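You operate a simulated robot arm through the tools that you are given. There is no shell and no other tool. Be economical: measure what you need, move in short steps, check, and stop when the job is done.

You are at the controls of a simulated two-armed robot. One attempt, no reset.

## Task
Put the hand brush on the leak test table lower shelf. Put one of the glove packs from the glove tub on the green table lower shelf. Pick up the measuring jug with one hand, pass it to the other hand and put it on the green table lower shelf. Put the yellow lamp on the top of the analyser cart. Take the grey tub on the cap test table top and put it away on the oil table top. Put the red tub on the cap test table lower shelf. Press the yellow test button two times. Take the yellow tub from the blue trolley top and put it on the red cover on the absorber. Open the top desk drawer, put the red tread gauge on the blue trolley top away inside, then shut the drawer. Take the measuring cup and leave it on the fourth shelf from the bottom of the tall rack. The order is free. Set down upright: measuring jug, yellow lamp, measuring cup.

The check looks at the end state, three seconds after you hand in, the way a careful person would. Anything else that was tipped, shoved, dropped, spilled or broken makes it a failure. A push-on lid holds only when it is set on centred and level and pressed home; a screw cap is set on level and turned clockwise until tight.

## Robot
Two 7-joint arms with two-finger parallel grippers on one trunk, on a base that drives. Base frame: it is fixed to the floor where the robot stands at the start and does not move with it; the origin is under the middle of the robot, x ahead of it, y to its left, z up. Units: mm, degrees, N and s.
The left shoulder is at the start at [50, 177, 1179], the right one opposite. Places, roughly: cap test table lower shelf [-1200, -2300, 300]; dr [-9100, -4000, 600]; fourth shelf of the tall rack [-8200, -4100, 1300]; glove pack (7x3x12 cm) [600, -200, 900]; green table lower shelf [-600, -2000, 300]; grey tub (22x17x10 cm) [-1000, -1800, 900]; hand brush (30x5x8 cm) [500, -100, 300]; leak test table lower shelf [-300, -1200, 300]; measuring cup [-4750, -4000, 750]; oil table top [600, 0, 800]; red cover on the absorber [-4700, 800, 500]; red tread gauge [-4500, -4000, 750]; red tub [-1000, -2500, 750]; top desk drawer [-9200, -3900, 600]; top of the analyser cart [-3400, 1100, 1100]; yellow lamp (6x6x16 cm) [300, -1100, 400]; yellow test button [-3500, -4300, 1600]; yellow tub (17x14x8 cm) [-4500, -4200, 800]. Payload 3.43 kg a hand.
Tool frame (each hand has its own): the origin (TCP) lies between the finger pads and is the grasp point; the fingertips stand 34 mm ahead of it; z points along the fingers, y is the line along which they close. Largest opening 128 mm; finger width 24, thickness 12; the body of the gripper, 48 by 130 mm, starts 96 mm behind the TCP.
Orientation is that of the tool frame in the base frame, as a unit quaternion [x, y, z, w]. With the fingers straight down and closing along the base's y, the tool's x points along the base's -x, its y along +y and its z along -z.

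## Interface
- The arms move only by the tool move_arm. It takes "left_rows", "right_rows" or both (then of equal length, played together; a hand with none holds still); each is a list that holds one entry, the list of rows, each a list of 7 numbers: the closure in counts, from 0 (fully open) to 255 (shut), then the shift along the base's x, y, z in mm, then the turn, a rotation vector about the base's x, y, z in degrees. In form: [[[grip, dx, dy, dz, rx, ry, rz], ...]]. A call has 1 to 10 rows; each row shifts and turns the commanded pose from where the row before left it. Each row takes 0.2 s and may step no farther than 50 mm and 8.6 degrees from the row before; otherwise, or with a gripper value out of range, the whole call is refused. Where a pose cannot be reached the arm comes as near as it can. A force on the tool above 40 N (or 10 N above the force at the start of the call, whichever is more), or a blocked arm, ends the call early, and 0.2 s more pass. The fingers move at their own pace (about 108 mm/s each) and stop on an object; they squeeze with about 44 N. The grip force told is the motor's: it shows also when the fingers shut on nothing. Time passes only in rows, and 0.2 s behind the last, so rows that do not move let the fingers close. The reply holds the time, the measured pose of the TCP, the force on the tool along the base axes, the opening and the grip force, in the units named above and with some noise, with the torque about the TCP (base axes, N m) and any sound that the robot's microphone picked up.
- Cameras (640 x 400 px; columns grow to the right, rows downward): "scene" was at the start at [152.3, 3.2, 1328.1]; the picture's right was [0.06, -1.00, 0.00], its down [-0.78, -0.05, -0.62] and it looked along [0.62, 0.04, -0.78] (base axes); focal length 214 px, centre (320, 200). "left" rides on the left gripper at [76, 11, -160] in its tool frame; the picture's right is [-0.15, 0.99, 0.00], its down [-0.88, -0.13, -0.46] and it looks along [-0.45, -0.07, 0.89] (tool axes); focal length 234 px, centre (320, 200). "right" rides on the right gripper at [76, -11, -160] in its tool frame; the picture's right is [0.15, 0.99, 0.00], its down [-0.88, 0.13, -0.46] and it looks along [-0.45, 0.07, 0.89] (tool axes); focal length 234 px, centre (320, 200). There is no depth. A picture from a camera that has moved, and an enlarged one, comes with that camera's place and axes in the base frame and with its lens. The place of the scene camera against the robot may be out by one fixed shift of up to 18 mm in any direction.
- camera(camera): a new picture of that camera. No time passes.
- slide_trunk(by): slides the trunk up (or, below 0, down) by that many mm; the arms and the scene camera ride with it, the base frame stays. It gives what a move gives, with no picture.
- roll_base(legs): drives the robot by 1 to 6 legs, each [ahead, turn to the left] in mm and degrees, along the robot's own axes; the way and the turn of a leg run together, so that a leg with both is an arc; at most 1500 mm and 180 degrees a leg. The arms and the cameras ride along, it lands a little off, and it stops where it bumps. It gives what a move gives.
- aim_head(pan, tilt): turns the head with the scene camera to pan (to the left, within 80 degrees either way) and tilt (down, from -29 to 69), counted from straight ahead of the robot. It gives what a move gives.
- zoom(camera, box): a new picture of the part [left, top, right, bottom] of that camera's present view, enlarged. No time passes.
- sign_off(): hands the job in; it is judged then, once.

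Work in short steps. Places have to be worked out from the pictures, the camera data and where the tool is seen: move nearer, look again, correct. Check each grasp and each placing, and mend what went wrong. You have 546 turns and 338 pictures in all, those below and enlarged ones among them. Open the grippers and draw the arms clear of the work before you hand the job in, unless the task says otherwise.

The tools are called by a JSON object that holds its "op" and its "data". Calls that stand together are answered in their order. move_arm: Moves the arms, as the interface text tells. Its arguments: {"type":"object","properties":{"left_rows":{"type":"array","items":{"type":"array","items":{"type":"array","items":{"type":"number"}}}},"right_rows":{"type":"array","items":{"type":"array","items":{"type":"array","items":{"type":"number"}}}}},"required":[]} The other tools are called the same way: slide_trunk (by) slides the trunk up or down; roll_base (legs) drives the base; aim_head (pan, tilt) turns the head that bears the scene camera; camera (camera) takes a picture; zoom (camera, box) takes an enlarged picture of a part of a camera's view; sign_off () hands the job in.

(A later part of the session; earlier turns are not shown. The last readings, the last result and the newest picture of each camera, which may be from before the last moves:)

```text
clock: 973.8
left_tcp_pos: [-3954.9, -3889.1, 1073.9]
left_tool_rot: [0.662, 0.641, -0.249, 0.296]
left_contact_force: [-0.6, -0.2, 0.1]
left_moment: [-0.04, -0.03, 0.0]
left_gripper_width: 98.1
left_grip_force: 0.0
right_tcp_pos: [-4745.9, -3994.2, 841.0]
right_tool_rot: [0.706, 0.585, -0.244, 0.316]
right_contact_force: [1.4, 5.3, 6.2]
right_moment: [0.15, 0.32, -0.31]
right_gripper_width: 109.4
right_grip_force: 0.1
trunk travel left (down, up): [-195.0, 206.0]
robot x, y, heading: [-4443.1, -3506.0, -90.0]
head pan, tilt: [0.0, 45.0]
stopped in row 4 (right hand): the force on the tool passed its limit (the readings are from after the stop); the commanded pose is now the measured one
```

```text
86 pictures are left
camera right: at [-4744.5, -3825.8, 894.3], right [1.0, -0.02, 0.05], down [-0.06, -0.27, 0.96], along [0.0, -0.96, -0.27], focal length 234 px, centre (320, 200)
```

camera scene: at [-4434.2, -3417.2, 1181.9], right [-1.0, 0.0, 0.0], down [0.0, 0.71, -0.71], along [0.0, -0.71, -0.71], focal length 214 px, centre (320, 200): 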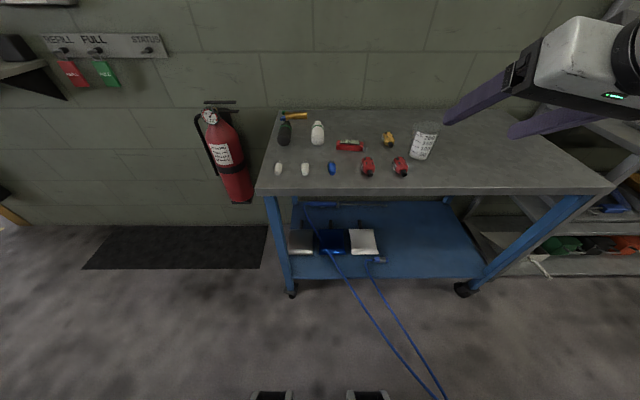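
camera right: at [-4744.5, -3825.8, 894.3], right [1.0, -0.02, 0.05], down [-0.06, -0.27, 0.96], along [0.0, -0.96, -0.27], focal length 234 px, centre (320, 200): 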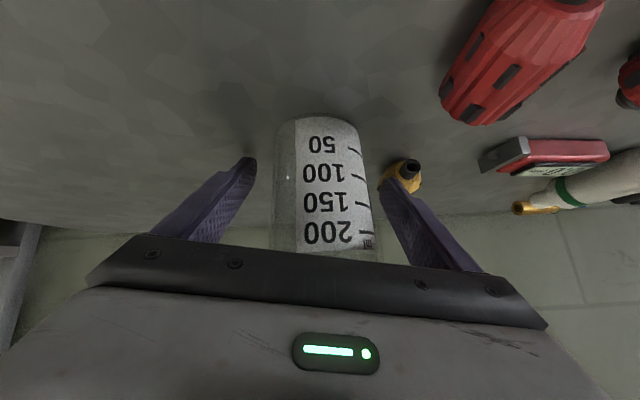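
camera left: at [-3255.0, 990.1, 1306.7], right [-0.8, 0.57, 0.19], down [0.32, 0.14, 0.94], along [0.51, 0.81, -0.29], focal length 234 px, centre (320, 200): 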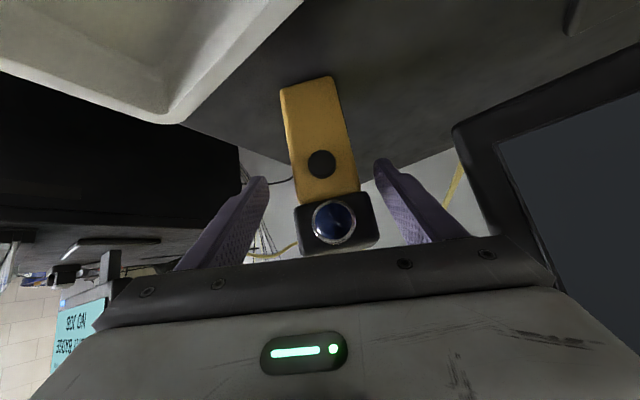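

A fingertip touched the yellow tool beside the cup. Backing 35, narrowing to 94 mm, and re-advancing slightly to the west.

{"op": "move_arm", "data": {"right_rows": [[[36, 0, 18, 17, 0, 0, 0], [68, 0, 9, 8, 0, 0, 0], [68, -1, 0, 0, 0, 0, 0], [68, 0, 0, 0, 0, 0, 0]]]}}

{"op": "camera", "data": {"camera": "right"}}

```text
clock: 974.8
left_tcp_pos: [-3954.2, -3890.3, 1074.6]
left_tool_rot: [0.663, 0.642, -0.248, 0.296]
left_contact_force: [0.6, 0.1, -0.3]
left_moment: [0.02, 0.02, -0.01]
left_gripper_width: 97.7
left_grip_force: 0.0
right_tcp_pos: [-4746.2, -3967.6, 864.6]
right_tool_rot: [0.707, 0.584, -0.244, 0.316]
right_contact_force: [-0.2, 0.4, 0.2]
right_moment: [-0.03, 0.01, 0.0]
right_gripper_width: 93.8
right_grip_force: 0.1
trunk travel left (down, up): [-195.0, 206.0]
robot x, y, heading: [-4440.4, -3504.7, -90.2]
head pan, tilt: [0.0, 45.0]
```

```text
85 pictures are left
camera right: at [-4745.2, -3799.4, 918.0], right [1.0, -0.02, 0.06], down [-0.06, -0.28, 0.96], along [0.0, -0.96, -0.28], focal length 234 px, centre (320, 200)
```

right: 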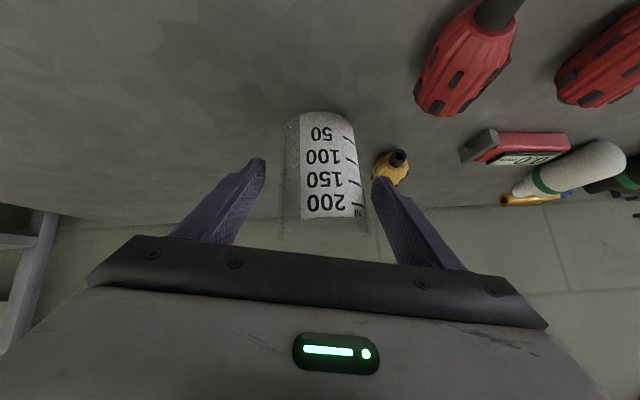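

Nothing else seems displaced. Advancing again slowly with the narrower opening.

{"op": "move_arm", "data": {"right_rows": [[[68, 4, -12, -11, 0, 0, 0], [68, 0, -10, -9, 0, 0, 0], [68, 0, -8, -7, 0, 0, 0]]]}}

{"op": "camera", "data": {"camera": "right"}}

```text
clock: 975.6
left_tcp_pos: [-3953.7, -3888.5, 1075.8]
left_tool_rot: [0.663, 0.641, -0.249, 0.296]
left_contact_force: [0.2, -0.4, 0.1]
left_moment: [0.0, 0.0, -0.01]
left_gripper_width: 97.8
left_grip_force: 0.1
right_tcp_pos: [-4741.0, -3997.4, 838.9]
right_tool_rot: [0.706, 0.584, -0.245, 0.316]
right_contact_force: [-0.6, 10.3, 11.5]
right_moment: [0.29, 0.6, -0.55]
right_gripper_width: 93.6
right_grip_force: 0.1
trunk travel left (down, up): [-195.0, 206.0]
robot x, y, heading: [-4443.3, -3501.8, -90.2]
head pan, tilt: [0.0, 45.0]
```

```text
84 pictures are left
camera right: at [-4740.7, -3827.7, 892.6], right [1.0, -0.02, 0.05], down [-0.06, -0.27, 0.96], along [0.0, -0.96, -0.27], focal length 234 px, centre (320, 200)
```

right: 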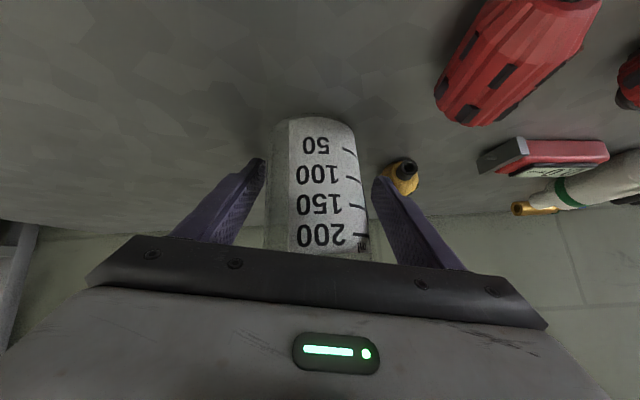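

The palm touches the cup's rim (the cup is taller). Raising 26 mm and closing there.

{"op": "move_arm", "data": {"right_rows": [[[68, 0, 4, 14, 0, 0, 0], [68, 0, 0, 14, 0, 0, 0], [68, 0, -6, 0, 0, 0, 0], [68, 0, 0, 0, 0, 0, 0]]]}}

{"op": "move_arm", "data": {"right_rows": [[[90, 0, 0, 0, 0, 0, 0], [110, 0, 0, 0, 0, 0, 0], [255, 0, 0, 0, 0, 0, 0], [255, 0, 0, 0, 0, 0, 0]]]}}

{"op": "camera", "data": {"camera": "right"}}

```text
clock: 976.6
left_tcp_pos: [-3954.9, -3890.1, 1074.2]
left_tool_rot: [0.662, 0.642, -0.248, 0.296]
left_contact_force: [-0.3, -0.3, 0.7]
left_moment: [0.04, 0.01, -0.02]
left_gripper_width: 97.7
left_grip_force: 0.0
right_tcp_pos: [-4742.0, -4000.5, 867.0]
right_tool_rot: [0.707, 0.585, -0.243, 0.315]
right_contact_force: [0.1, 0.0, 0.0]
right_moment: [0.0, 0.03, -0.04]
right_gripper_width: 93.7
right_grip_force: 0.0
trunk travel left (down, up): [-195.0, 206.0]
robot x, y, heading: [-4441.3, -3504.4, -90.0]
head pan, tilt: [0.0, 45.0]
```

```text
clock: 977.6
left_tcp_pos: [-3953.9, -3889.5, 1074.1]
left_tool_rot: [0.663, 0.642, -0.247, 0.296]
left_contact_force: [-0.2, 0.8, -0.3]
left_moment: [-0.01, 0.01, -0.01]
left_gripper_width: 97.9
left_grip_force: 0.1
right_tcp_pos: [-4742.6, -4000.8, 868.8]
right_tool_rot: [0.706, 0.584, -0.245, 0.316]
right_contact_force: [-2.4, -1.5, 6.9]
right_moment: [0.11, 0.37, 0.1]
right_gripper_width: 69.2
right_grip_force: 44.4
trunk travel left (down, up): [-195.0, 206.0]
robot x, y, heading: [-4442.6, -3504.5, -89.8]
head pan, tilt: [0.0, 45.0]
```

```text
83 pictures are left
camera right: at [-4742.4, -3831.5, 920.4], right [1.0, -0.02, 0.05], down [-0.06, -0.27, 0.96], along [0.0, -0.96, -0.27], focal length 234 px, centre (320, 200)
```

right: 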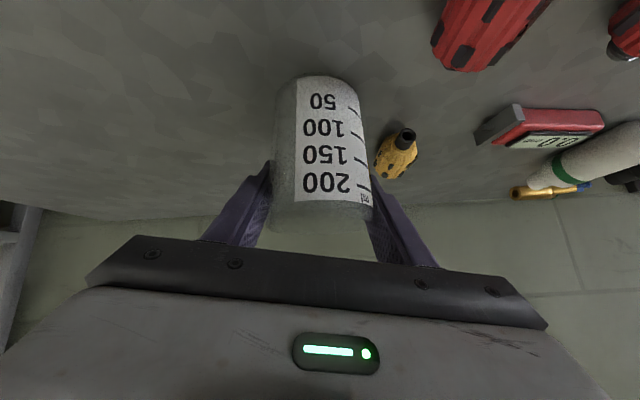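

Cup gripped. Lifting it and pulling back.

{"op": "move_arm", "data": {"right_rows": [[[255, 0, 0, 20, 0, 0, 0], [255, 0, 0, 35, 0, 0, 0], [255, 0, 10, 40, 0, 0, 0], [255, 0, 30, 30, 0, 0, 0], [255, 0, 40, 20, 0, 0, 0], [255, 0, 40, 0, 0, 0, 0]]]}}

{"op": "camera", "data": {"camera": "scene"}}

```text
clock: 979.0
left_tcp_pos: [-3954.2, -3890.1, 1074.1]
left_tool_rot: [0.662, 0.642, -0.247, 0.297]
left_contact_force: [1.0, 0.0, -0.3]
left_moment: [0.02, -0.03, -0.01]
left_gripper_width: 97.8
left_grip_force: 0.2
right_tcp_pos: [-4745.2, -3880.7, 1011.0]
right_tool_rot: [0.707, 0.585, -0.242, 0.314]
right_contact_force: [-0.5, 0.7, -0.1]
right_moment: [0.01, 0.0, 0.02]
right_gripper_width: 66.0
right_grip_force: 44.2
right hand out of reach, approached as far as the arm can: row 6
trunk travel left (down, up): [-195.0, 206.0]
robot x, y, heading: [-4440.6, -3503.7, -90.2]
head pan, tilt: [0.0, 45.0]
```

```text
82 pictures are left
camera scene: at [-4434.9, -3656.7, 1181.9], right [-1.0, 0.0, 0.0], down [0.0, 0.71, -0.71], along [0.0, -0.71, -0.71], focal length 214 px, centre (320, 200)
```

scene: 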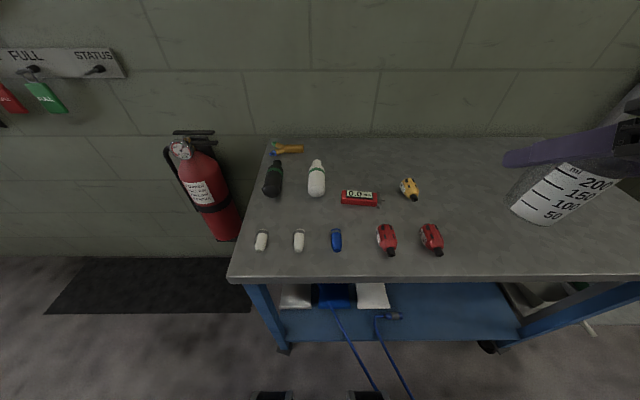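

Gauge at about (-4542,-4067). My left arm only works well far out to its side, so I'll stand at x≈-5010 to take it. Raising the cup first.

{"op": "move_arm", "data": {"right_rows": [[[255, 0, 10, 40, 0, 0, 0], [255, 0, 10, 40, 0, 0, 0], [255, 0, 10, 40, 0, 0, 0], [255, 0, 10, 40, 0, 0, 0]]]}}

{"op": "roll_base", "data": {"legs": [[-150, 0], [0, -90], [575, 0], [0, 90]]}}

{"op": "aim_head", "data": {"pan": 0, "tilt": 35}}

{"op": "camera", "data": {"camera": "scene"}}

```text
clock: 980.0
left_tcp_pos: [-3955.3, -3890.1, 1073.8]
left_tool_rot: [0.662, 0.642, -0.248, 0.296]
left_contact_force: [0.0, 0.1, 0.1]
left_moment: [0.01, -0.02, 0.01]
left_gripper_width: 97.8
left_grip_force: 0.1
right_tcp_pos: [-4742.9, -3842.8, 1171.2]
right_tool_rot: [0.707, 0.585, -0.243, 0.314]
right_contact_force: [0.0, 0.3, 0.0]
right_moment: [-0.04, 0.04, -0.02]
right_gripper_width: 65.7
right_grip_force: 43.7
trunk travel left (down, up): [-195.0, 206.0]
robot x, y, heading: [-4443.7, -3505.6, -90.0]
head pan, tilt: [0.0, 45.0]
```

```text
clock: 991.9
left_tcp_pos: [-4507.0, -3720.6, 1074.9]
left_tool_rot: [0.641, 0.663, -0.238, 0.303]
left_contact_force: [0.6, 0.6, -0.9]
left_moment: [-0.01, 0.0, -0.01]
left_gripper_width: 97.7
left_grip_force: 0.0
right_tcp_pos: [-5297.7, -3724.4, 1171.6]
right_tool_rot: [0.687, 0.608, -0.233, 0.324]
right_contact_force: [0.3, 0.1, -0.6]
right_moment: [-0.03, -0.02, -0.02]
right_gripper_width: 65.7
right_grip_force: 44.0
trunk travel left (down, up): [-195.0, 206.0]
robot x, y, heading: [-5019.4, -3368.7, -86.6]
head pan, tilt: [0.0, 45.0]
```

```text
clock: 992.6
left_tcp_pos: [-4507.0, -3720.9, 1074.1]
left_tool_rot: [0.641, 0.663, -0.238, 0.303]
left_contact_force: [-0.2, 0.0, -0.6]
left_moment: [0.0, 0.0, -0.04]
left_gripper_width: 97.9
left_grip_force: 0.1
right_tcp_pos: [-5298.2, -3725.4, 1171.1]
right_tool_rot: [0.688, 0.607, -0.234, 0.323]
right_contact_force: [-0.3, -0.2, -0.1]
right_moment: [0.01, -0.02, -0.03]
right_gripper_width: 65.3
right_grip_force: 44.0
trunk travel left (down, up): [-195.0, 206.0]
robot x, y, heading: [-5017.0, -3365.8, -86.4]
head pan, tilt: [0.0, 35.0]
```

```text
81 pictures are left
camera scene: at [-5001.3, -3527.2, 1196.7], right [-1.0, -0.06, 0.0], down [-0.04, 0.57, -0.82], along [0.05, -0.82, -0.57], focal length 214 px, centre (320, 200)
```

scene: 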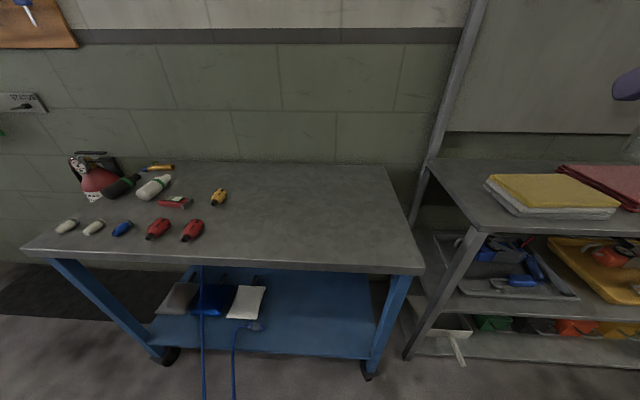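

Forward 165; then left hand above the gauge with a steeper pitch for a look.

{"op": "roll_base", "data": {"legs": [[165, 0]]}}

{"op": "move_arm", "data": {"left_rows": [[[0, 0, -20, -20, 5, 0, 0], [0, 0, -20, -20, 5, 0, 0], [0, 0, -20, -20, 5, 0, 0], [0, 0, -20, -20, 5, 0, 0]]]}}

{"op": "camera", "data": {"camera": "left"}}

```text
clock: 994.0
left_tcp_pos: [-4497.6, -3886.8, 1074.2]
left_tool_rot: [0.642, 0.662, -0.238, 0.304]
left_contact_force: [-0.9, -0.6, -0.2]
left_moment: [-0.01, -0.03, 0.01]
left_gripper_width: 98.0
left_grip_force: 0.0
right_tcp_pos: [-5288.1, -3889.4, 1170.6]
right_tool_rot: [0.689, 0.606, -0.233, 0.322]
right_contact_force: [-0.6, 0.7, -0.6]
right_moment: [0.01, 0.01, 0.0]
right_gripper_width: 65.3
right_grip_force: 44.0
trunk travel left (down, up): [-195.0, 206.0]
robot x, y, heading: [-5011.7, -3535.7, -86.5]
head pan, tilt: [0.0, 35.0]
```

```text
clock: 995.0
left_tcp_pos: [-4499.1, -3968.7, 993.9]
left_tool_rot: [0.685, 0.694, -0.119, 0.187]
left_contact_force: [-1.0, 0.7, -0.5]
left_moment: [0.0, 0.01, 0.01]
left_gripper_width: 128.1
left_grip_force: 0.1
right_tcp_pos: [-5288.5, -3889.6, 1171.4]
right_tool_rot: [0.688, 0.607, -0.232, 0.322]
right_contact_force: [0.7, -0.2, -0.7]
right_moment: [-0.02, -0.02, -0.01]
right_gripper_width: 65.5
right_grip_force: 43.8
trunk travel left (down, up): [-195.0, 206.0]
robot x, y, heading: [-5006.1, -3532.7, -86.7]
head pan, tilt: [0.0, 35.0]
```

```text
80 pictures are left
camera left: at [-4502.1, -3831.5, 1106.5], right [0.98, -0.1, 0.15], down [-0.18, -0.61, 0.77], along [0.01, -0.79, -0.62], focal length 234 px, centre (320, 200)
```

left: 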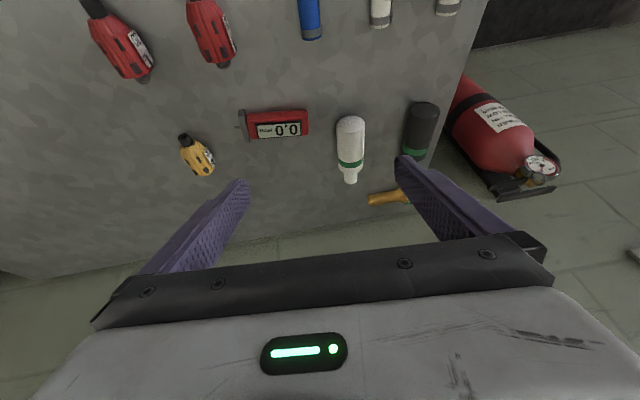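

Gauge centre (-4546,-4040), ~107 mm long incl. jaw. Moving above it to z≈860.

{"op": "move_arm", "data": {"left_rows": [[[0, -13, -14, -34, 0, 0, 0], [0, -13, -14, -34, 0, 0, 0], [0, -13, -14, -34, 0, 0, 0], [0, -13, -15, -32, 0, 0, 0]]]}}

{"op": "camera", "data": {"camera": "left"}}

```text
clock: 996.0
left_tcp_pos: [-4510.8, -4024.9, 863.4]
left_tool_rot: [0.687, 0.69, -0.125, 0.189]
left_contact_force: [-0.7, 0.9, 14.0]
left_moment: [-0.18, -1.01, 0.05]
left_gripper_width: 127.7
left_grip_force: 0.0
left hand out of reach, approached as far as the arm can: row 2, 3, 4
right_tcp_pos: [-5290.4, -3889.1, 1172.4]
right_tool_rot: [0.688, 0.606, -0.233, 0.324]
right_contact_force: [0.3, -0.3, 0.0]
right_moment: [-0.01, -0.01, 0.03]
right_gripper_width: 65.3
right_grip_force: 44.0
trunk travel left (down, up): [-195.0, 206.0]
robot x, y, heading: [-5007.9, -3534.2, -86.5]
head pan, tilt: [0.0, 35.0]
```

```text
79 pictures are left
camera left: at [-4513.8, -3886.7, 973.9], right [0.98, -0.11, 0.15], down [-0.19, -0.6, 0.78], along [0.01, -0.79, -0.61], focal length 234 px, centre (320, 200)
```

left: 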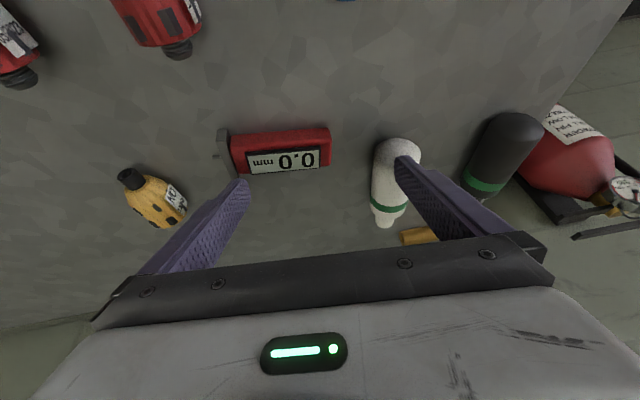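

The east finger touches the white bottle; raising at once. I need the base 42 mm further west.

{"op": "move_arm", "data": {"left_rows": [[[0, 0, 0, 25, 0, 0, 0], [0, 0, 10, 35, 0, 0, 0], [0, 0, 20, 30, 0, 0, 0]]]}}

{"op": "camera", "data": {"camera": "left"}}

```text
clock: 996.9
left_tcp_pos: [-4510.5, -3992.7, 948.7]
left_tool_rot: [0.686, 0.693, -0.121, 0.186]
left_contact_force: [0.4, 0.6, 0.0]
left_moment: [-0.01, -0.04, 0.01]
left_gripper_width: 127.9
left_grip_force: 0.2
right_tcp_pos: [-5288.5, -3889.2, 1173.2]
right_tool_rot: [0.688, 0.607, -0.233, 0.323]
right_contact_force: [-1.1, 0.9, -0.5]
right_moment: [0.0, 0.02, 0.0]
right_gripper_width: 65.2
right_grip_force: 43.7
trunk travel left (down, up): [-195.0, 206.0]
robot x, y, heading: [-5006.7, -3533.3, -86.6]
head pan, tilt: [0.0, 35.0]
```

```text
78 pictures are left
camera left: at [-4512.2, -3855.5, 1060.0], right [0.98, -0.1, 0.15], down [-0.18, -0.61, 0.77], along [0.01, -0.79, -0.62], focal length 234 px, centre (320, 200)
```

left: 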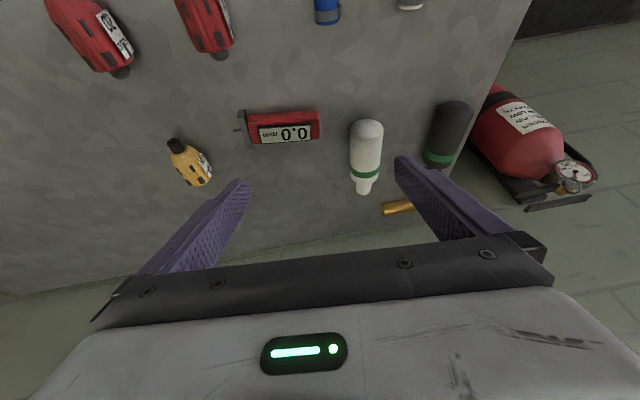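

Rotating the base −4.7° moves the hand by about (−38,−41), right over the gauge.

{"op": "roll_base", "data": {"legs": [[0, -4.7]]}}

{"op": "move_arm", "data": {"left_rows": [[[0, 0, 3, -35, 0, 0, 0], [0, 0, 3, -35, 0, 0, 0]]]}}

{"op": "camera", "data": {"camera": "left"}}

```text
clock: 997.7
left_tcp_pos: [-4549.3, -4032.6, 947.5]
left_tool_rot: [0.714, 0.664, -0.129, 0.181]
left_contact_force: [-0.1, -1.0, -0.2]
left_moment: [0.01, 0.01, -0.02]
left_gripper_width: 128.1
left_grip_force: 0.0
right_tcp_pos: [-5315.1, -3865.0, 1170.6]
right_tool_rot: [0.712, 0.578, -0.247, 0.313]
right_contact_force: [-1.1, -0.5, -0.3]
right_moment: [0.01, 0.03, 0.01]
right_gripper_width: 65.3
right_grip_force: 44.0
trunk travel left (down, up): [-195.0, 206.0]
robot x, y, heading: [-5008.1, -3532.8, -91.1]
head pan, tilt: [0.0, 35.0]
```

```text
clock: 998.3
left_tcp_pos: [-4548.8, -4025.5, 878.2]
left_tool_rot: [0.714, 0.664, -0.13, 0.18]
left_contact_force: [1.4, 0.1, -0.6]
left_moment: [-0.03, 0.02, -0.02]
left_gripper_width: 128.2
left_grip_force: 0.0
right_tcp_pos: [-5315.9, -3865.1, 1171.8]
right_tool_rot: [0.712, 0.578, -0.247, 0.313]
right_contact_force: [0.5, 0.8, 0.4]
right_moment: [0.02, 0.04, -0.05]
right_gripper_width: 65.4
right_grip_force: 44.1
trunk travel left (down, up): [-195.0, 206.0]
robot x, y, heading: [-5004.6, -3532.8, -91.1]
head pan, tilt: [0.0, 35.0]
```

```text
77 pictures are left
camera left: at [-4540.0, -3888.7, 989.6], right [0.97, -0.18, 0.15], down [-0.23, -0.59, 0.77], along [-0.06, -0.79, -0.62], focal length 234 px, centre (320, 200)
```

left: 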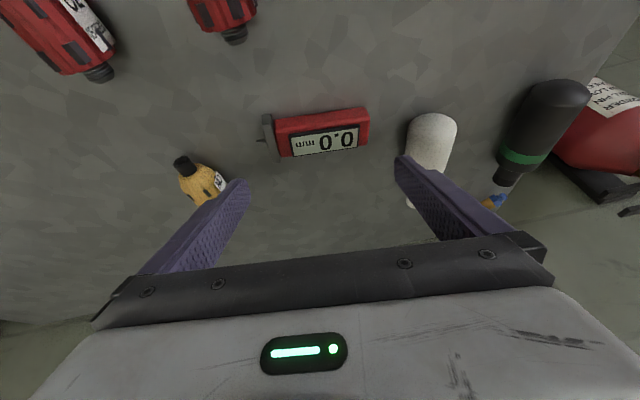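

Aligned. Lowering to the gauge.

{"op": "move_arm", "data": {"left_rows": [[[0, 1, 0, -25, 0, 0, 0], [0, 1, 0, -25, 0, 0, 0], [0, 0, 0, -12, 0, 0, 0], [0, 0, 0, -6, 0, 0, 0], [0, 0, 0, 0, 0, 0, 0]]]}}

{"op": "camera", "data": {"camera": "left"}}

```text
clock: 998.9
left_tcp_pos: [-4549.8, -4026.8, 841.5]
left_tool_rot: [0.714, 0.662, -0.132, 0.184]
left_contact_force: [-2.2, 12.8, 16.5]
left_moment: [0.47, 1.31, -0.86]
left_gripper_width: 128.0
left_grip_force: 0.0
right_tcp_pos: [-5316.4, -3863.5, 1171.1]
right_tool_rot: [0.712, 0.578, -0.245, 0.314]
right_contact_force: [0.0, -0.5, -0.4]
right_moment: [0.0, 0.03, 0.0]
right_gripper_width: 65.3
right_grip_force: 43.7
trunk travel left (down, up): [-195.0, 206.0]
robot x, y, heading: [-5008.1, -3532.6, -91.2]
head pan, tilt: [0.0, 35.0]
stopped in row 2 (left hand): the force on the tool passed its limit (the readings are from after the stop); the commanded pose is now the measured one
```

```text
76 pictures are left
camera left: at [-4540.6, -3889.0, 952.6], right [0.97, -0.18, 0.15], down [-0.23, -0.58, 0.78], along [-0.05, -0.79, -0.61], focal length 234 px, centre (320, 200)
```

left: 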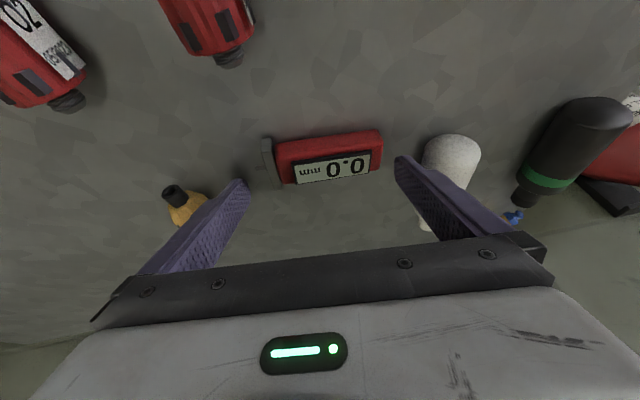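

The west finger meets the yellow tool. Better to grip across the gauge's width: raising, pointing straight down and yawing the hand 85°.

{"op": "move_arm", "data": {"left_rows": [[[0, 0, 0, 30, 0, 0, 0], [0, 0, 0, 40, 5, 0, 0], [0, 0, 0, 40, 5, 0, 0], [0, 0, 0, 0, 5, 0, 0], [0, 0, 0, 0, 5, 0, 0], [0, 0, 0, 0, 3, 0, 0]]]}}

{"op": "move_arm", "data": {"left_rows": [[[0, 0, 0, 0, 0, 0, -8.5], [0, 0, 0, 0, 0, 0, -8.5], [0, 0, 0, 0, 0, 0, -8.5], [0, 0, 0, 0, 0, 0, -8.5], [0, 0, 0, 0, 0, 0, -8.5], [0, 0, 0, 0, 0, 0, -8.5], [0, 0, 0, 0, 0, 0, -8.5], [0, 0, 0, 0, 0, 0, -8.5], [0, 0, 0, 0, 0, 0, -8.5], [0, 0, 0, 0, 0, 0, -8.5]]]}}

{"op": "camera", "data": {"camera": "left"}}

```text
clock: 1000.3
left_tcp_pos: [-4547.6, -4028.0, 948.0]
left_tool_rot: [0.736, 0.676, 0.005, 0.036]
left_contact_force: [0.0, 0.2, 0.9]
left_moment: [-0.04, -0.02, 0.0]
left_gripper_width: 128.0
left_grip_force: 0.0
right_tcp_pos: [-5316.0, -3865.7, 1171.5]
right_tool_rot: [0.712, 0.579, -0.245, 0.312]
right_contact_force: [0.4, 0.0, 0.0]
right_moment: [0.0, -0.01, 0.01]
right_gripper_width: 65.4
right_grip_force: 43.7
trunk travel left (down, up): [-195.0, 206.0]
robot x, y, heading: [-5006.6, -3532.8, -91.1]
head pan, tilt: [0.0, 35.0]
```

```text
clock: 1002.5
left_tcp_pos: [-4548.3, -4028.0, 948.0]
left_tool_rot: [0.999, -0.001, -0.022, 0.031]
left_contact_force: [-0.1, 0.1, 0.1]
left_moment: [-0.01, 0.01, -0.01]
left_gripper_width: 128.1
left_grip_force: 0.0
right_tcp_pos: [-5314.8, -3866.6, 1171.7]
right_tool_rot: [0.712, 0.579, -0.245, 0.313]
right_contact_force: [0.3, 0.5, 0.3]
right_moment: [-0.02, 0.0, 0.02]
right_gripper_width: 65.3
right_grip_force: 44.1
trunk travel left (down, up): [-195.0, 206.0]
robot x, y, heading: [-5009.2, -3532.5, -91.1]
head pan, tilt: [0.0, 35.0]
```

```text
75 pictures are left
camera left: at [-4465.5, -4029.8, 1104.2], right [-0.15, -0.99, 0.07], down [-0.86, 0.16, 0.49], along [-0.49, 0.01, -0.87], focal length 234 px, centre (320, 200)
```

left: 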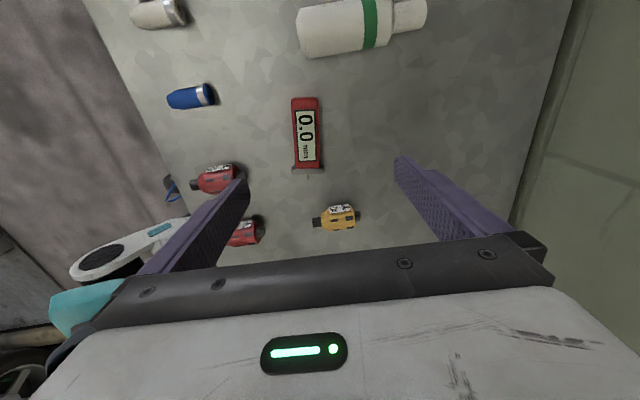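

The hand now closes across the gauge. Opening to 70 mm, small alignment, and descending.

{"op": "move_arm", "data": {"left_rows": [[[115, 4, 2, -40, 0, 0, 0], [115, 3, 1, -40, 0, 0, 0], [115, 0, 0, -35, 0, 0, 0], [115, 0, 0, -12, 0, 0, 0], [115, 0, 0, -6, 0, 0, 0], [115, 0, 0, -4, 0, 0, 0]]]}}

{"op": "camera", "data": {"camera": "left"}}

```text
clock: 1003.5
left_tcp_pos: [-4544.2, -4026.4, 836.9]
left_tool_rot: [0.999, 0.0, -0.018, 0.035]
left_contact_force: [-3.4, 9.5, 23.5]
left_moment: [1.46, -0.1, 0.28]
left_gripper_width: 75.1
left_grip_force: 4.0
right_tcp_pos: [-5316.7, -3863.6, 1171.6]
right_tool_rot: [0.712, 0.578, -0.246, 0.315]
right_contact_force: [-0.2, 0.1, -1.1]
right_moment: [0.0, 0.01, -0.02]
right_gripper_width: 65.2
right_grip_force: 44.1
trunk travel left (down, up): [-195.0, 206.0]
robot x, y, heading: [-5007.2, -3534.3, -91.2]
head pan, tilt: [0.0, 35.0]
stopped in row 4 (left hand): the force on the tool passed its limit (the readings are from after the stop); the commanded pose is now the measured one
```

```text
74 pictures are left
camera left: at [-4460.9, -4026.6, 993.9], right [-0.15, -0.99, 0.08], down [-0.86, 0.16, 0.48], along [-0.48, 0.0, -0.88], focal length 234 px, centre (320, 200)
```

left: 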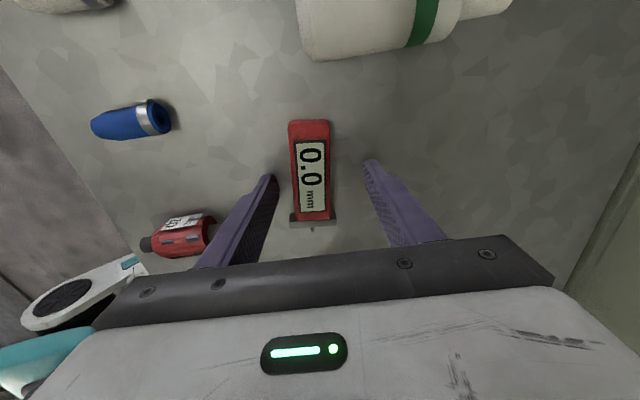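

The fingertips are touching the tray top (z≈800). Easing 3 mm and closing on the gauge.

{"op": "move_arm", "data": {"left_rows": [[[115, 0, 0, 4, 0, 0, 0], [170, 0, 0, 0, 0, 0, 0], [255, 0, 0, 0, 0, 0, 0], [255, 0, 0, 0, 0, 0, 0], [255, 0, 0, 0, 0, 0, 0]]]}}

{"op": "move_arm", "data": {"left_rows": [[[255, 0, 0, 20, 0, 0, 0], [255, 0, 0, 35, 0, 0, 0], [255, 0, 10, 45, 0, 0, 0], [255, 0, 20, 40, 0, 0, 0], [255, 0, 30, 30, 0, 0, 0]]]}}

{"op": "camera", "data": {"camera": "left"}}

```text
clock: 1004.7
left_tcp_pos: [-4539.8, -4028.9, 836.3]
left_tool_rot: [0.999, 0.0, -0.019, 0.035]
left_contact_force: [0.7, -1.3, 1.6]
left_moment: [0.06, -0.04, -0.07]
left_gripper_width: 30.8
left_grip_force: 44.0
right_tcp_pos: [-5316.0, -3866.5, 1170.9]
right_tool_rot: [0.712, 0.579, -0.246, 0.313]
right_contact_force: [0.7, 0.0, -0.3]
right_moment: [0.01, 0.06, 0.03]
right_gripper_width: 65.3
right_grip_force: 43.3
trunk travel left (down, up): [-195.0, 206.0]
robot x, y, heading: [-5008.8, -3530.3, -91.2]
head pan, tilt: [0.0, 35.0]
```

```text
clock: 1005.9
left_tcp_pos: [-4541.0, -3967.1, 1005.1]
left_tool_rot: [0.999, -0.001, -0.018, 0.035]
left_contact_force: [1.0, -0.3, 0.7]
left_moment: [0.01, -0.01, 0.01]
left_gripper_width: 31.4
left_grip_force: 44.4
right_tcp_pos: [-5315.5, -3866.1, 1171.2]
right_tool_rot: [0.712, 0.579, -0.246, 0.313]
right_contact_force: [0.5, -0.2, 0.1]
right_moment: [-0.02, 0.01, 0.02]
right_gripper_width: 65.4
right_grip_force: 43.7
trunk travel left (down, up): [-195.0, 206.0]
robot x, y, heading: [-5006.5, -3532.7, -91.1]
head pan, tilt: [0.0, 35.0]
```

```text
73 pictures are left
camera left: at [-4459.6, -3967.2, 1161.5], right [-0.15, -0.99, 0.07], down [-0.86, 0.16, 0.48], along [-0.48, 0.01, -0.88], focal length 234 px, centre (320, 200)
```

left: 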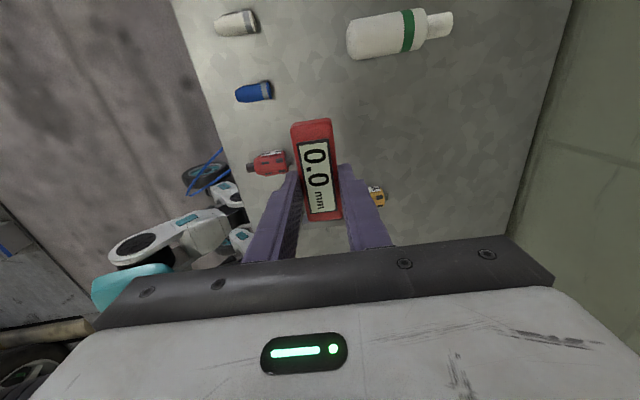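

Gauge and cup both in hand. Backing off and heading west to the rack.

{"op": "roll_base", "data": {"legs": [[-280, 0], [0, -89], [1300, 0]]}}

{"op": "aim_head", "data": {"pan": 10, "tilt": 20}}

{"op": "camera", "data": {"camera": "scene"}}

```text
clock: 1017.9
left_tcp_pos: [-6755.0, -3681.4, 1005.2]
left_tool_rot: [-0.706, 0.707, 0.038, -0.011]
left_contact_force: [-0.6, -0.7, 0.1]
left_moment: [-0.02, 0.01, -0.01]
left_gripper_width: 30.5
left_grip_force: 44.1
right_tcp_pos: [-6650.9, -2908.8, 1172.4]
right_tool_rot: [0.912, -0.095, -0.395, 0.048]
right_contact_force: [0.0, 0.3, -1.3]
right_moment: [0.01, 0.01, 0.0]
right_gripper_width: 65.5
right_grip_force: 43.8
trunk travel left (down, up): [-195.0, 206.0]
robot x, y, heading: [-6317.6, -3217.8, 178.8]
head pan, tilt: [0.0, 35.0]
```

```text
clock: 1018.7
left_tcp_pos: [-6754.6, -3680.9, 1004.6]
left_tool_rot: [-0.706, 0.707, 0.038, -0.011]
left_contact_force: [-1.1, 0.0, -0.4]
left_moment: [-0.02, 0.07, 0.04]
left_gripper_width: 30.7
left_grip_force: 43.6
right_tcp_pos: [-6651.3, -2907.9, 1171.7]
right_tool_rot: [0.913, -0.096, -0.394, 0.047]
right_contact_force: [-0.5, 0.2, -0.4]
right_moment: [-0.02, 0.0, 0.01]
right_gripper_width: 65.3
right_grip_force: 43.6
trunk travel left (down, up): [-195.0, 206.0]
robot x, y, heading: [-6319.5, -3214.9, 178.8]
head pan, tilt: [10.0, 20.0]
```

```text
72 pictures are left
camera scene: at [-6473.8, -3229.9, 1220.5], right [-0.15, 0.99, 0.0], down [0.34, 0.05, -0.94], along [-0.93, -0.14, -0.34], focal length 214 px, centre (320, 200)
```

scene: 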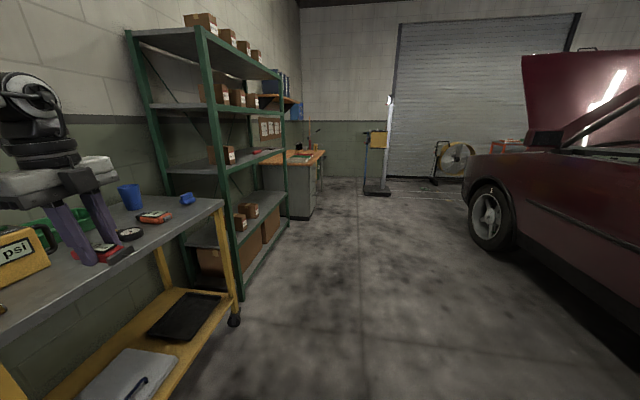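

The rack's front is at y≈-4030, x −7580…−8920; the fourth shelf is about z 1300. Driving in front of it.

{"op": "roll_base", "data": {"legs": [[1450, 0], [300, 0], [0, 90]]}}

{"op": "aim_head", "data": {"pan": 0, "tilt": 0}}

{"op": "camera", "data": {"camera": "scene"}}

```text
clock: 1031.5
left_tcp_pos: [-7605.7, -3575.1, 1005.5]
left_tool_rot: [0.999, 0.011, -0.018, 0.036]
left_contact_force: [-0.8, -0.5, -0.3]
left_moment: [0.01, -0.07, 0.0]
left_gripper_width: 30.8
left_grip_force: 44.3
right_tcp_pos: [-8381.9, -3491.5, 1171.0]
right_tool_rot: [0.705, 0.587, -0.241, 0.316]
right_contact_force: [0.0, -0.2, -0.6]
right_moment: [0.01, 0.01, 0.01]
right_gripper_width: 65.1
right_grip_force: 43.5
trunk travel left (down, up): [-195.0, 206.0]
robot x, y, heading: [-8084.1, -3150.9, -89.9]
head pan, tilt: [10.0, 20.0]
```

```text
clock: 1032.4
left_tcp_pos: [-7605.6, -3576.2, 1003.9]
left_tool_rot: [0.999, 0.011, -0.018, 0.035]
left_contact_force: [0.1, 0.7, -1.0]
left_moment: [-0.01, -0.03, -0.01]
left_gripper_width: 30.9
left_grip_force: 44.1
right_tcp_pos: [-8383.1, -3490.4, 1170.0]
right_tool_rot: [0.705, 0.587, -0.242, 0.316]
right_contact_force: [-0.3, 0.0, -0.7]
right_moment: [-0.04, -0.01, 0.03]
right_gripper_width: 65.2
right_grip_force: 43.9
trunk travel left (down, up): [-195.0, 206.0]
robot x, y, heading: [-8083.3, -3149.9, -89.9]
head pan, tilt: [0.0, 0.0]
```

```text
71 pictures are left
camera scene: at [-8075.3, -3311.8, 1252.8], right [-1.0, 0.0, 0.0], down [0.0, 0.0, -1.0], along [0.0, -1.0, 0.0], focal length 214 px, centre (320, 200)
```

scene: 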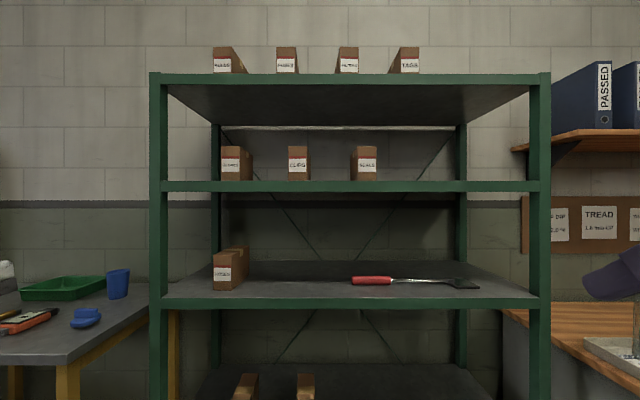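

Fourth shelf (z≈1310) has free space at x −8310…−8800. Raising the trunk and the cup, then driving in.

{"op": "slide_trunk", "data": {"by": 200}}

{"op": "move_arm", "data": {"right_rows": [[[255, 0, -15, 25, 0, 0, 0], [255, 0, -15, 25, 0, 0, 0], [255, 0, -15, 20, 0, 0, 0]]]}}

{"op": "roll_base", "data": {"legs": [[360, 0]]}}

{"op": "aim_head", "data": {"pan": -25, "tilt": 5}}

{"op": "camera", "data": {"camera": "scene"}}

{"op": "camera", "data": {"camera": "right"}}

```text
clock: 1034.5
left_tcp_pos: [-7607.1, -3575.1, 1203.7]
left_tool_rot: [0.999, 0.011, -0.018, 0.035]
left_contact_force: [-0.2, 1.4, -0.4]
left_moment: [0.01, -0.01, -0.05]
left_gripper_width: 31.0
left_grip_force: 43.8
right_tcp_pos: [-8383.2, -3490.7, 1371.8]
right_tool_rot: [0.706, 0.587, -0.241, 0.316]
right_contact_force: [0.3, 0.0, 0.1]
right_moment: [-0.01, 0.02, 0.0]
right_gripper_width: 65.2
right_grip_force: 43.5
trunk travel left (down, up): [-395.0, 6.0]
robot x, y, heading: [-8084.7, -3152.4, -89.9]
head pan, tilt: [0.0, 0.0]
```

```text
clock: 1035.3
left_tcp_pos: [-7606.2, -3576.3, 1204.1]
left_tool_rot: [0.999, 0.011, -0.018, 0.035]
left_contact_force: [0.8, 0.4, -0.2]
left_moment: [0.02, 0.02, 0.02]
left_gripper_width: 30.7
left_grip_force: 43.3
right_tcp_pos: [-8383.3, -3535.5, 1442.4]
right_tool_rot: [0.704, 0.588, -0.242, 0.317]
right_contact_force: [-0.4, -0.5, -0.2]
right_moment: [-0.06, 0.03, -0.01]
right_gripper_width: 65.6
right_grip_force: 43.9
trunk travel left (down, up): [-395.0, 6.0]
robot x, y, heading: [-8085.2, -3150.1, -89.9]
head pan, tilt: [0.0, 0.0]
```

```text
clock: 1037.4
left_tcp_pos: [-7604.4, -3886.1, 1205.4]
left_tool_rot: [0.999, 0.012, -0.02, 0.025]
left_contact_force: [0.5, -0.6, -0.3]
left_moment: [-0.02, 0.01, 0.01]
left_gripper_width: 30.8
left_grip_force: 44.6
right_tcp_pos: [-8381.3, -3854.2, 1439.8]
right_tool_rot: [0.706, 0.587, -0.241, 0.315]
right_contact_force: [-1.5, -0.2, 0.6]
right_moment: [-0.01, -0.01, 0.02]
right_gripper_width: 65.3
right_grip_force: 43.9
trunk travel left (down, up): [-395.0, 6.0]
robot x, y, heading: [-8082.4, -3467.8, -89.7]
head pan, tilt: [0.0, 0.0]
stopped in leg 1: the force on the tool passed its limit (the readings are from after the stop); the commanded pose is now the measured one
```

```text
clock: 1038.3
left_tcp_pos: [-7604.4, -3886.6, 1204.6]
left_tool_rot: [0.999, 0.01, -0.018, 0.026]
left_contact_force: [-0.2, 0.1, -1.2]
left_moment: [0.03, 0.0, 0.0]
left_gripper_width: 30.7
left_grip_force: 43.8
right_tcp_pos: [-8382.2, -3854.5, 1441.6]
right_tool_rot: [0.705, 0.587, -0.241, 0.316]
right_contact_force: [-0.4, -0.5, -0.5]
right_moment: [-0.03, -0.03, 0.01]
right_gripper_width: 65.5
right_grip_force: 43.3
trunk travel left (down, up): [-395.0, 6.0]
robot x, y, heading: [-8079.9, -3469.8, -89.7]
head pan, tilt: [-25.0, 5.0]
```

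```text
70 pictures are left
camera scene: at [-8112.5, -3623.2, 1444.9], right [-0.91, 0.42, 0.0], down [0.04, 0.08, -1.0], along [-0.42, -0.91, -0.09], focal length 214 px, centre (320, 200)
```

scene: 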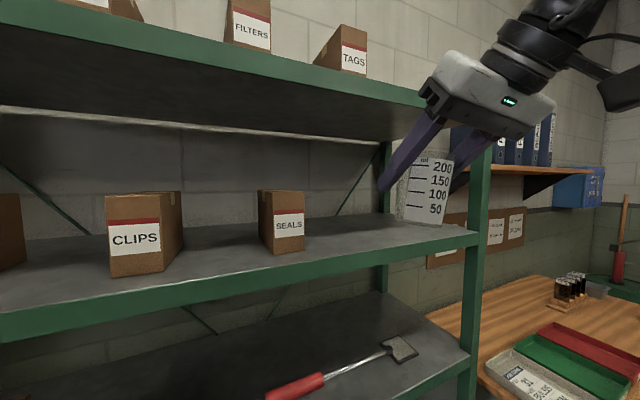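

```text
69 pictures are left
camera right: at [-8383.0, -3685.6, 1494.9], right [1.0, -0.01, 0.06], down [-0.06, -0.28, 0.96], along [0.01, -0.96, -0.28], focal length 234 px, centre (320, 200)
```

right: 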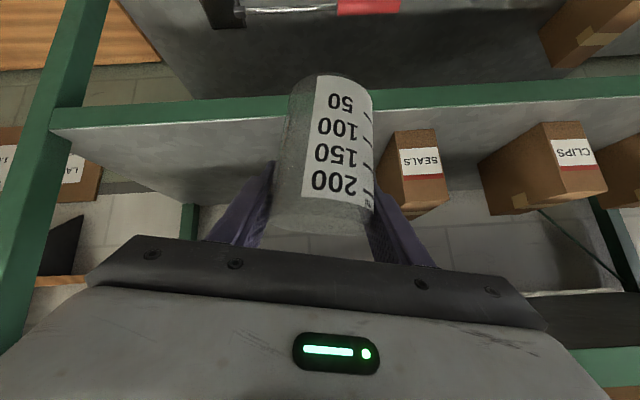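

The left hand met the rack's left post (the rack front is at y≈-3916). Backing 25 and extending only the right arm.

{"op": "roll_base", "data": {"legs": [[-25, 0]]}}

{"op": "move_arm", "data": {"right_rows": [[[255, -5, -35, 5, 0, 0, 0], [255, -5, -35, 5, 0, 0, 0], [255, 0, -35, 0, 0, 0, 0], [255, 0, -35, 0, 0, 0, 0], [255, 0, -20, 0, 0, 0, 0]]]}}

{"op": "camera", "data": {"camera": "right"}}

{"op": "camera", "data": {"camera": "scene"}}

```text
clock: 1039.1
left_tcp_pos: [-7603.9, -3860.5, 1205.7]
left_tool_rot: [0.999, 0.011, -0.019, 0.025]
left_contact_force: [-0.4, 0.0, -0.1]
left_moment: [-0.03, -0.01, 0.02]
left_gripper_width: 30.8
left_grip_force: 44.3
right_tcp_pos: [-8381.3, -3829.4, 1441.2]
right_tool_rot: [0.705, 0.587, -0.242, 0.316]
right_contact_force: [-0.1, 0.8, -1.2]
right_moment: [-0.04, -0.01, -0.01]
right_gripper_width: 64.9
right_grip_force: 43.9
trunk travel left (down, up): [-395.0, 6.0]
robot x, y, heading: [-8081.3, -3445.8, -90.0]
head pan, tilt: [-25.0, 5.0]
```

```text
clock: 1040.3
left_tcp_pos: [-7605.5, -3862.1, 1204.9]
left_tool_rot: [0.999, 0.011, -0.019, 0.026]
left_contact_force: [0.0, -0.6, -1.6]
left_moment: [0.02, 0.0, 0.01]
left_gripper_width: 30.8
left_grip_force: 44.1
right_tcp_pos: [-8389.1, -3990.0, 1454.1]
right_tool_rot: [0.705, 0.587, -0.242, 0.314]
right_contact_force: [-0.2, 0.4, 0.1]
right_moment: [-0.01, 0.01, 0.01]
right_gripper_width: 65.2
right_grip_force: 44.1
trunk travel left (down, up): [-395.0, 6.0]
robot x, y, heading: [-8082.3, -3445.7, -89.6]
head pan, tilt: [-25.0, 5.0]
```

```text
68 pictures are left
camera right: at [-8391.9, -3820.9, 1507.2], right [1.0, -0.01, 0.05], down [-0.06, -0.28, 0.96], along [0.01, -0.96, -0.28], focal length 234 px, centre (320, 200)
```

right: 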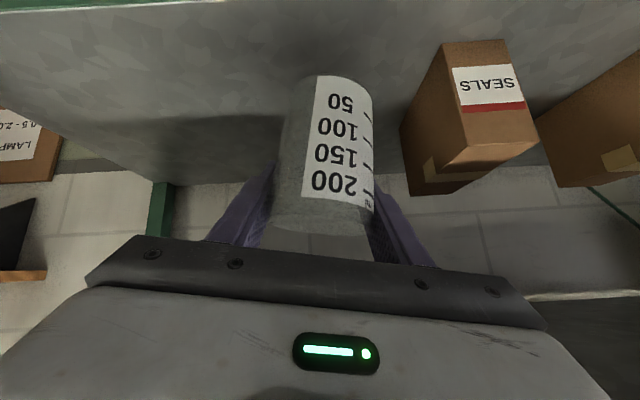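

```text
67 pictures are left
camera scene: at [-8112.5, -3598.9, 1444.8], right [-0.91, 0.42, 0.0], down [0.04, 0.08, -1.0], along [-0.42, -0.9, -0.09], focal length 214 px, centre (320, 200)
```

scene: 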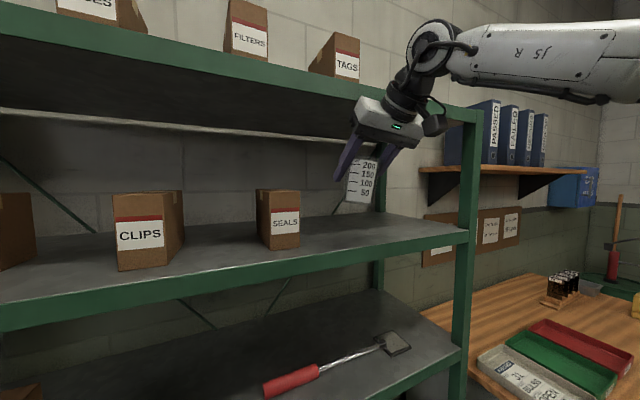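

Cup is inside over the free part of shelf four. Lowering gently.

{"op": "move_arm", "data": {"right_rows": [[[255, 0, 0, -20, 0, 0, 0], [255, 0, 0, -15, 0, 0, 0], [255, 0, 0, -10, 0, 0, 0], [255, 0, 0, -6, 0, 0, 0], [255, 0, 0, -5, 0, 0, 0]]]}}

```text
clock: 1041.5
left_tcp_pos: [-7604.7, -3862.8, 1205.1]
left_tool_rot: [0.999, 0.011, -0.018, 0.026]
left_contact_force: [-0.1, 0.2, -0.5]
left_moment: [-0.02, 0.02, 0.0]
left_gripper_width: 31.0
left_grip_force: 44.1
right_tcp_pos: [-8391.5, -3988.6, 1395.9]
right_tool_rot: [0.705, 0.588, -0.241, 0.316]
right_contact_force: [0.6, -0.2, -0.7]
right_moment: [-0.02, 0.0, 0.01]
right_gripper_width: 65.2
right_grip_force: 43.9
trunk travel left (down, up): [-395.0, 6.0]
robot x, y, heading: [-8080.6, -3443.8, -89.7]
head pan, tilt: [-25.0, 5.0]
```

{"op": "move_arm", "data": {"right_rows": [[[255, 0, 0, -6, 0, 0, 0], [255, 0, 0, -5, 0, 0, 0], [255, 0, 0, -5, 0, 0, 0], [255, 0, 0, -4, 0, 0, 0], [255, 0, 0, -4, 0, 0, 0]]]}}

{"op": "camera", "data": {"camera": "right"}}

```text
clock: 1042.7
left_tcp_pos: [-7604.1, -3861.9, 1204.6]
left_tool_rot: [0.999, 0.01, -0.019, 0.025]
left_contact_force: [0.6, -0.1, -0.6]
left_moment: [0.0, 0.0, 0.0]
left_gripper_width: 30.7
left_grip_force: 44.0
right_tcp_pos: [-8391.0, -3989.2, 1370.4]
right_tool_rot: [0.705, 0.587, -0.241, 0.316]
right_contact_force: [1.4, 0.2, -0.6]
right_moment: [-0.02, -0.02, 0.01]
right_gripper_width: 65.3
right_grip_force: 44.1
trunk travel left (down, up): [-395.0, 6.0]
robot x, y, heading: [-8083.1, -3443.1, -89.5]
head pan, tilt: [-25.0, 5.0]
```

```text
66 pictures are left
camera right: at [-8392.8, -3821.5, 1424.9], right [1.0, -0.01, 0.06], down [-0.06, -0.28, 0.96], along [0.0, -0.96, -0.28], focal length 234 px, centre (320, 200)
```

right: 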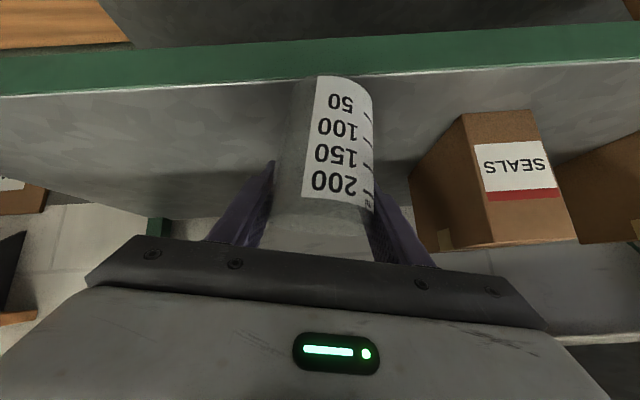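

No contact yet; continuing.

{"op": "move_arm", "data": {"right_rows": [[[255, 0, 0, -5, 0, 0, 0], [255, 0, 0, -5, 0, 0, 0], [255, 0, 0, -5, 0, 0, 0], [255, 0, 0, -4, 0, 0, 0], [255, 0, 0, -4, 0, 0, 0]]]}}

```text
clock: 1043.9
left_tcp_pos: [-7601.4, -3858.8, 1204.9]
left_tool_rot: [0.999, 0.011, -0.02, 0.027]
left_contact_force: [-1.1, -0.5, -1.0]
left_moment: [0.06, -0.01, 0.01]
left_gripper_width: 30.8
left_grip_force: 43.7
right_tcp_pos: [-8387.2, -3985.8, 1358.0]
right_tool_rot: [0.701, 0.586, -0.245, 0.324]
right_contact_force: [5.4, 2.4, 35.7]
right_moment: [0.9, 0.39, -0.18]
right_gripper_width: 65.9
right_grip_force: 43.6
trunk travel left (down, up): [-395.0, 6.0]
robot x, y, heading: [-8082.6, -3445.4, -89.5]
head pan, tilt: [-25.0, 5.0]
```

Contact (36 N). Easing up 9 mm and opening.

{"op": "move_arm", "data": {"right_rows": [[[255, 0, 0, 5, 0, 0, 0], [255, 0, 0, 4, 0, 0, 0], [255, 0, 0, 0, 0, 0, 0]]]}}

{"op": "move_arm", "data": {"right_rows": [[[120, 0, 0, 0, 0, 0, 0], [105, 0, 0, 0, 0, 0, 0], [90, 0, 0, 0, 0, 0, 0], [75, 0, 0, 0, 0, 0, 0], [60, 0, 0, 0, 0, 0, 0]]]}}

{"op": "camera", "data": {"camera": "right"}}

```text
clock: 1044.7
left_tcp_pos: [-7603.4, -3861.8, 1204.6]
left_tool_rot: [0.999, 0.011, -0.02, 0.026]
left_contact_force: [0.5, 0.1, -1.2]
left_moment: [0.01, 0.01, -0.01]
left_gripper_width: 30.9
left_grip_force: 43.8
right_tcp_pos: [-8389.7, -3986.2, 1359.1]
right_tool_rot: [0.705, 0.588, -0.242, 0.316]
right_contact_force: [5.4, 1.5, 16.4]
right_moment: [0.39, -0.01, -0.14]
right_gripper_width: 65.5
right_grip_force: 44.1
trunk travel left (down, up): [-395.0, 6.0]
robot x, y, heading: [-8083.4, -3441.9, -89.7]
head pan, tilt: [-25.0, 5.0]
```

```text
clock: 1045.9
left_tcp_pos: [-7604.7, -3862.4, 1204.7]
left_tool_rot: [0.999, 0.011, -0.019, 0.026]
left_contact_force: [-0.5, 0.3, -0.1]
left_moment: [-0.03, 0.01, 0.01]
left_gripper_width: 30.8
left_grip_force: 44.1
right_tcp_pos: [-8391.2, -3990.1, 1356.8]
right_tool_rot: [0.705, 0.587, -0.242, 0.316]
right_contact_force: [0.2, 0.7, -1.4]
right_moment: [0.01, 0.01, 0.03]
right_gripper_width: 97.8
right_grip_force: 0.1
trunk travel left (down, up): [-395.0, 6.0]
robot x, y, heading: [-8078.5, -3444.6, -89.8]
head pan, tilt: [-25.0, 5.0]
```

```text
65 pictures are left
camera right: at [-8393.3, -3820.6, 1410.0], right [1.0, -0.01, 0.06], down [-0.06, -0.28, 0.96], along [0.0, -0.96, -0.28], focal length 234 px, centre (320, 200)
```

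right: 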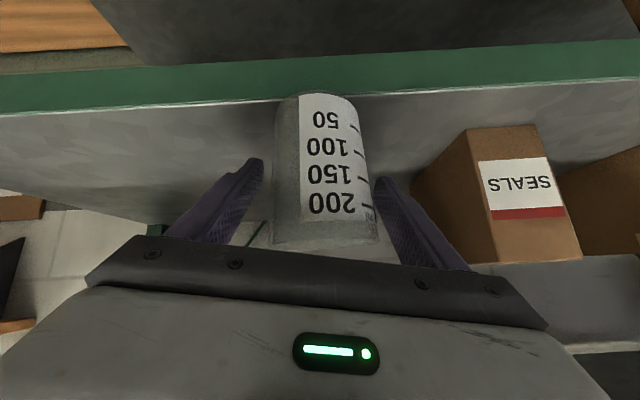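

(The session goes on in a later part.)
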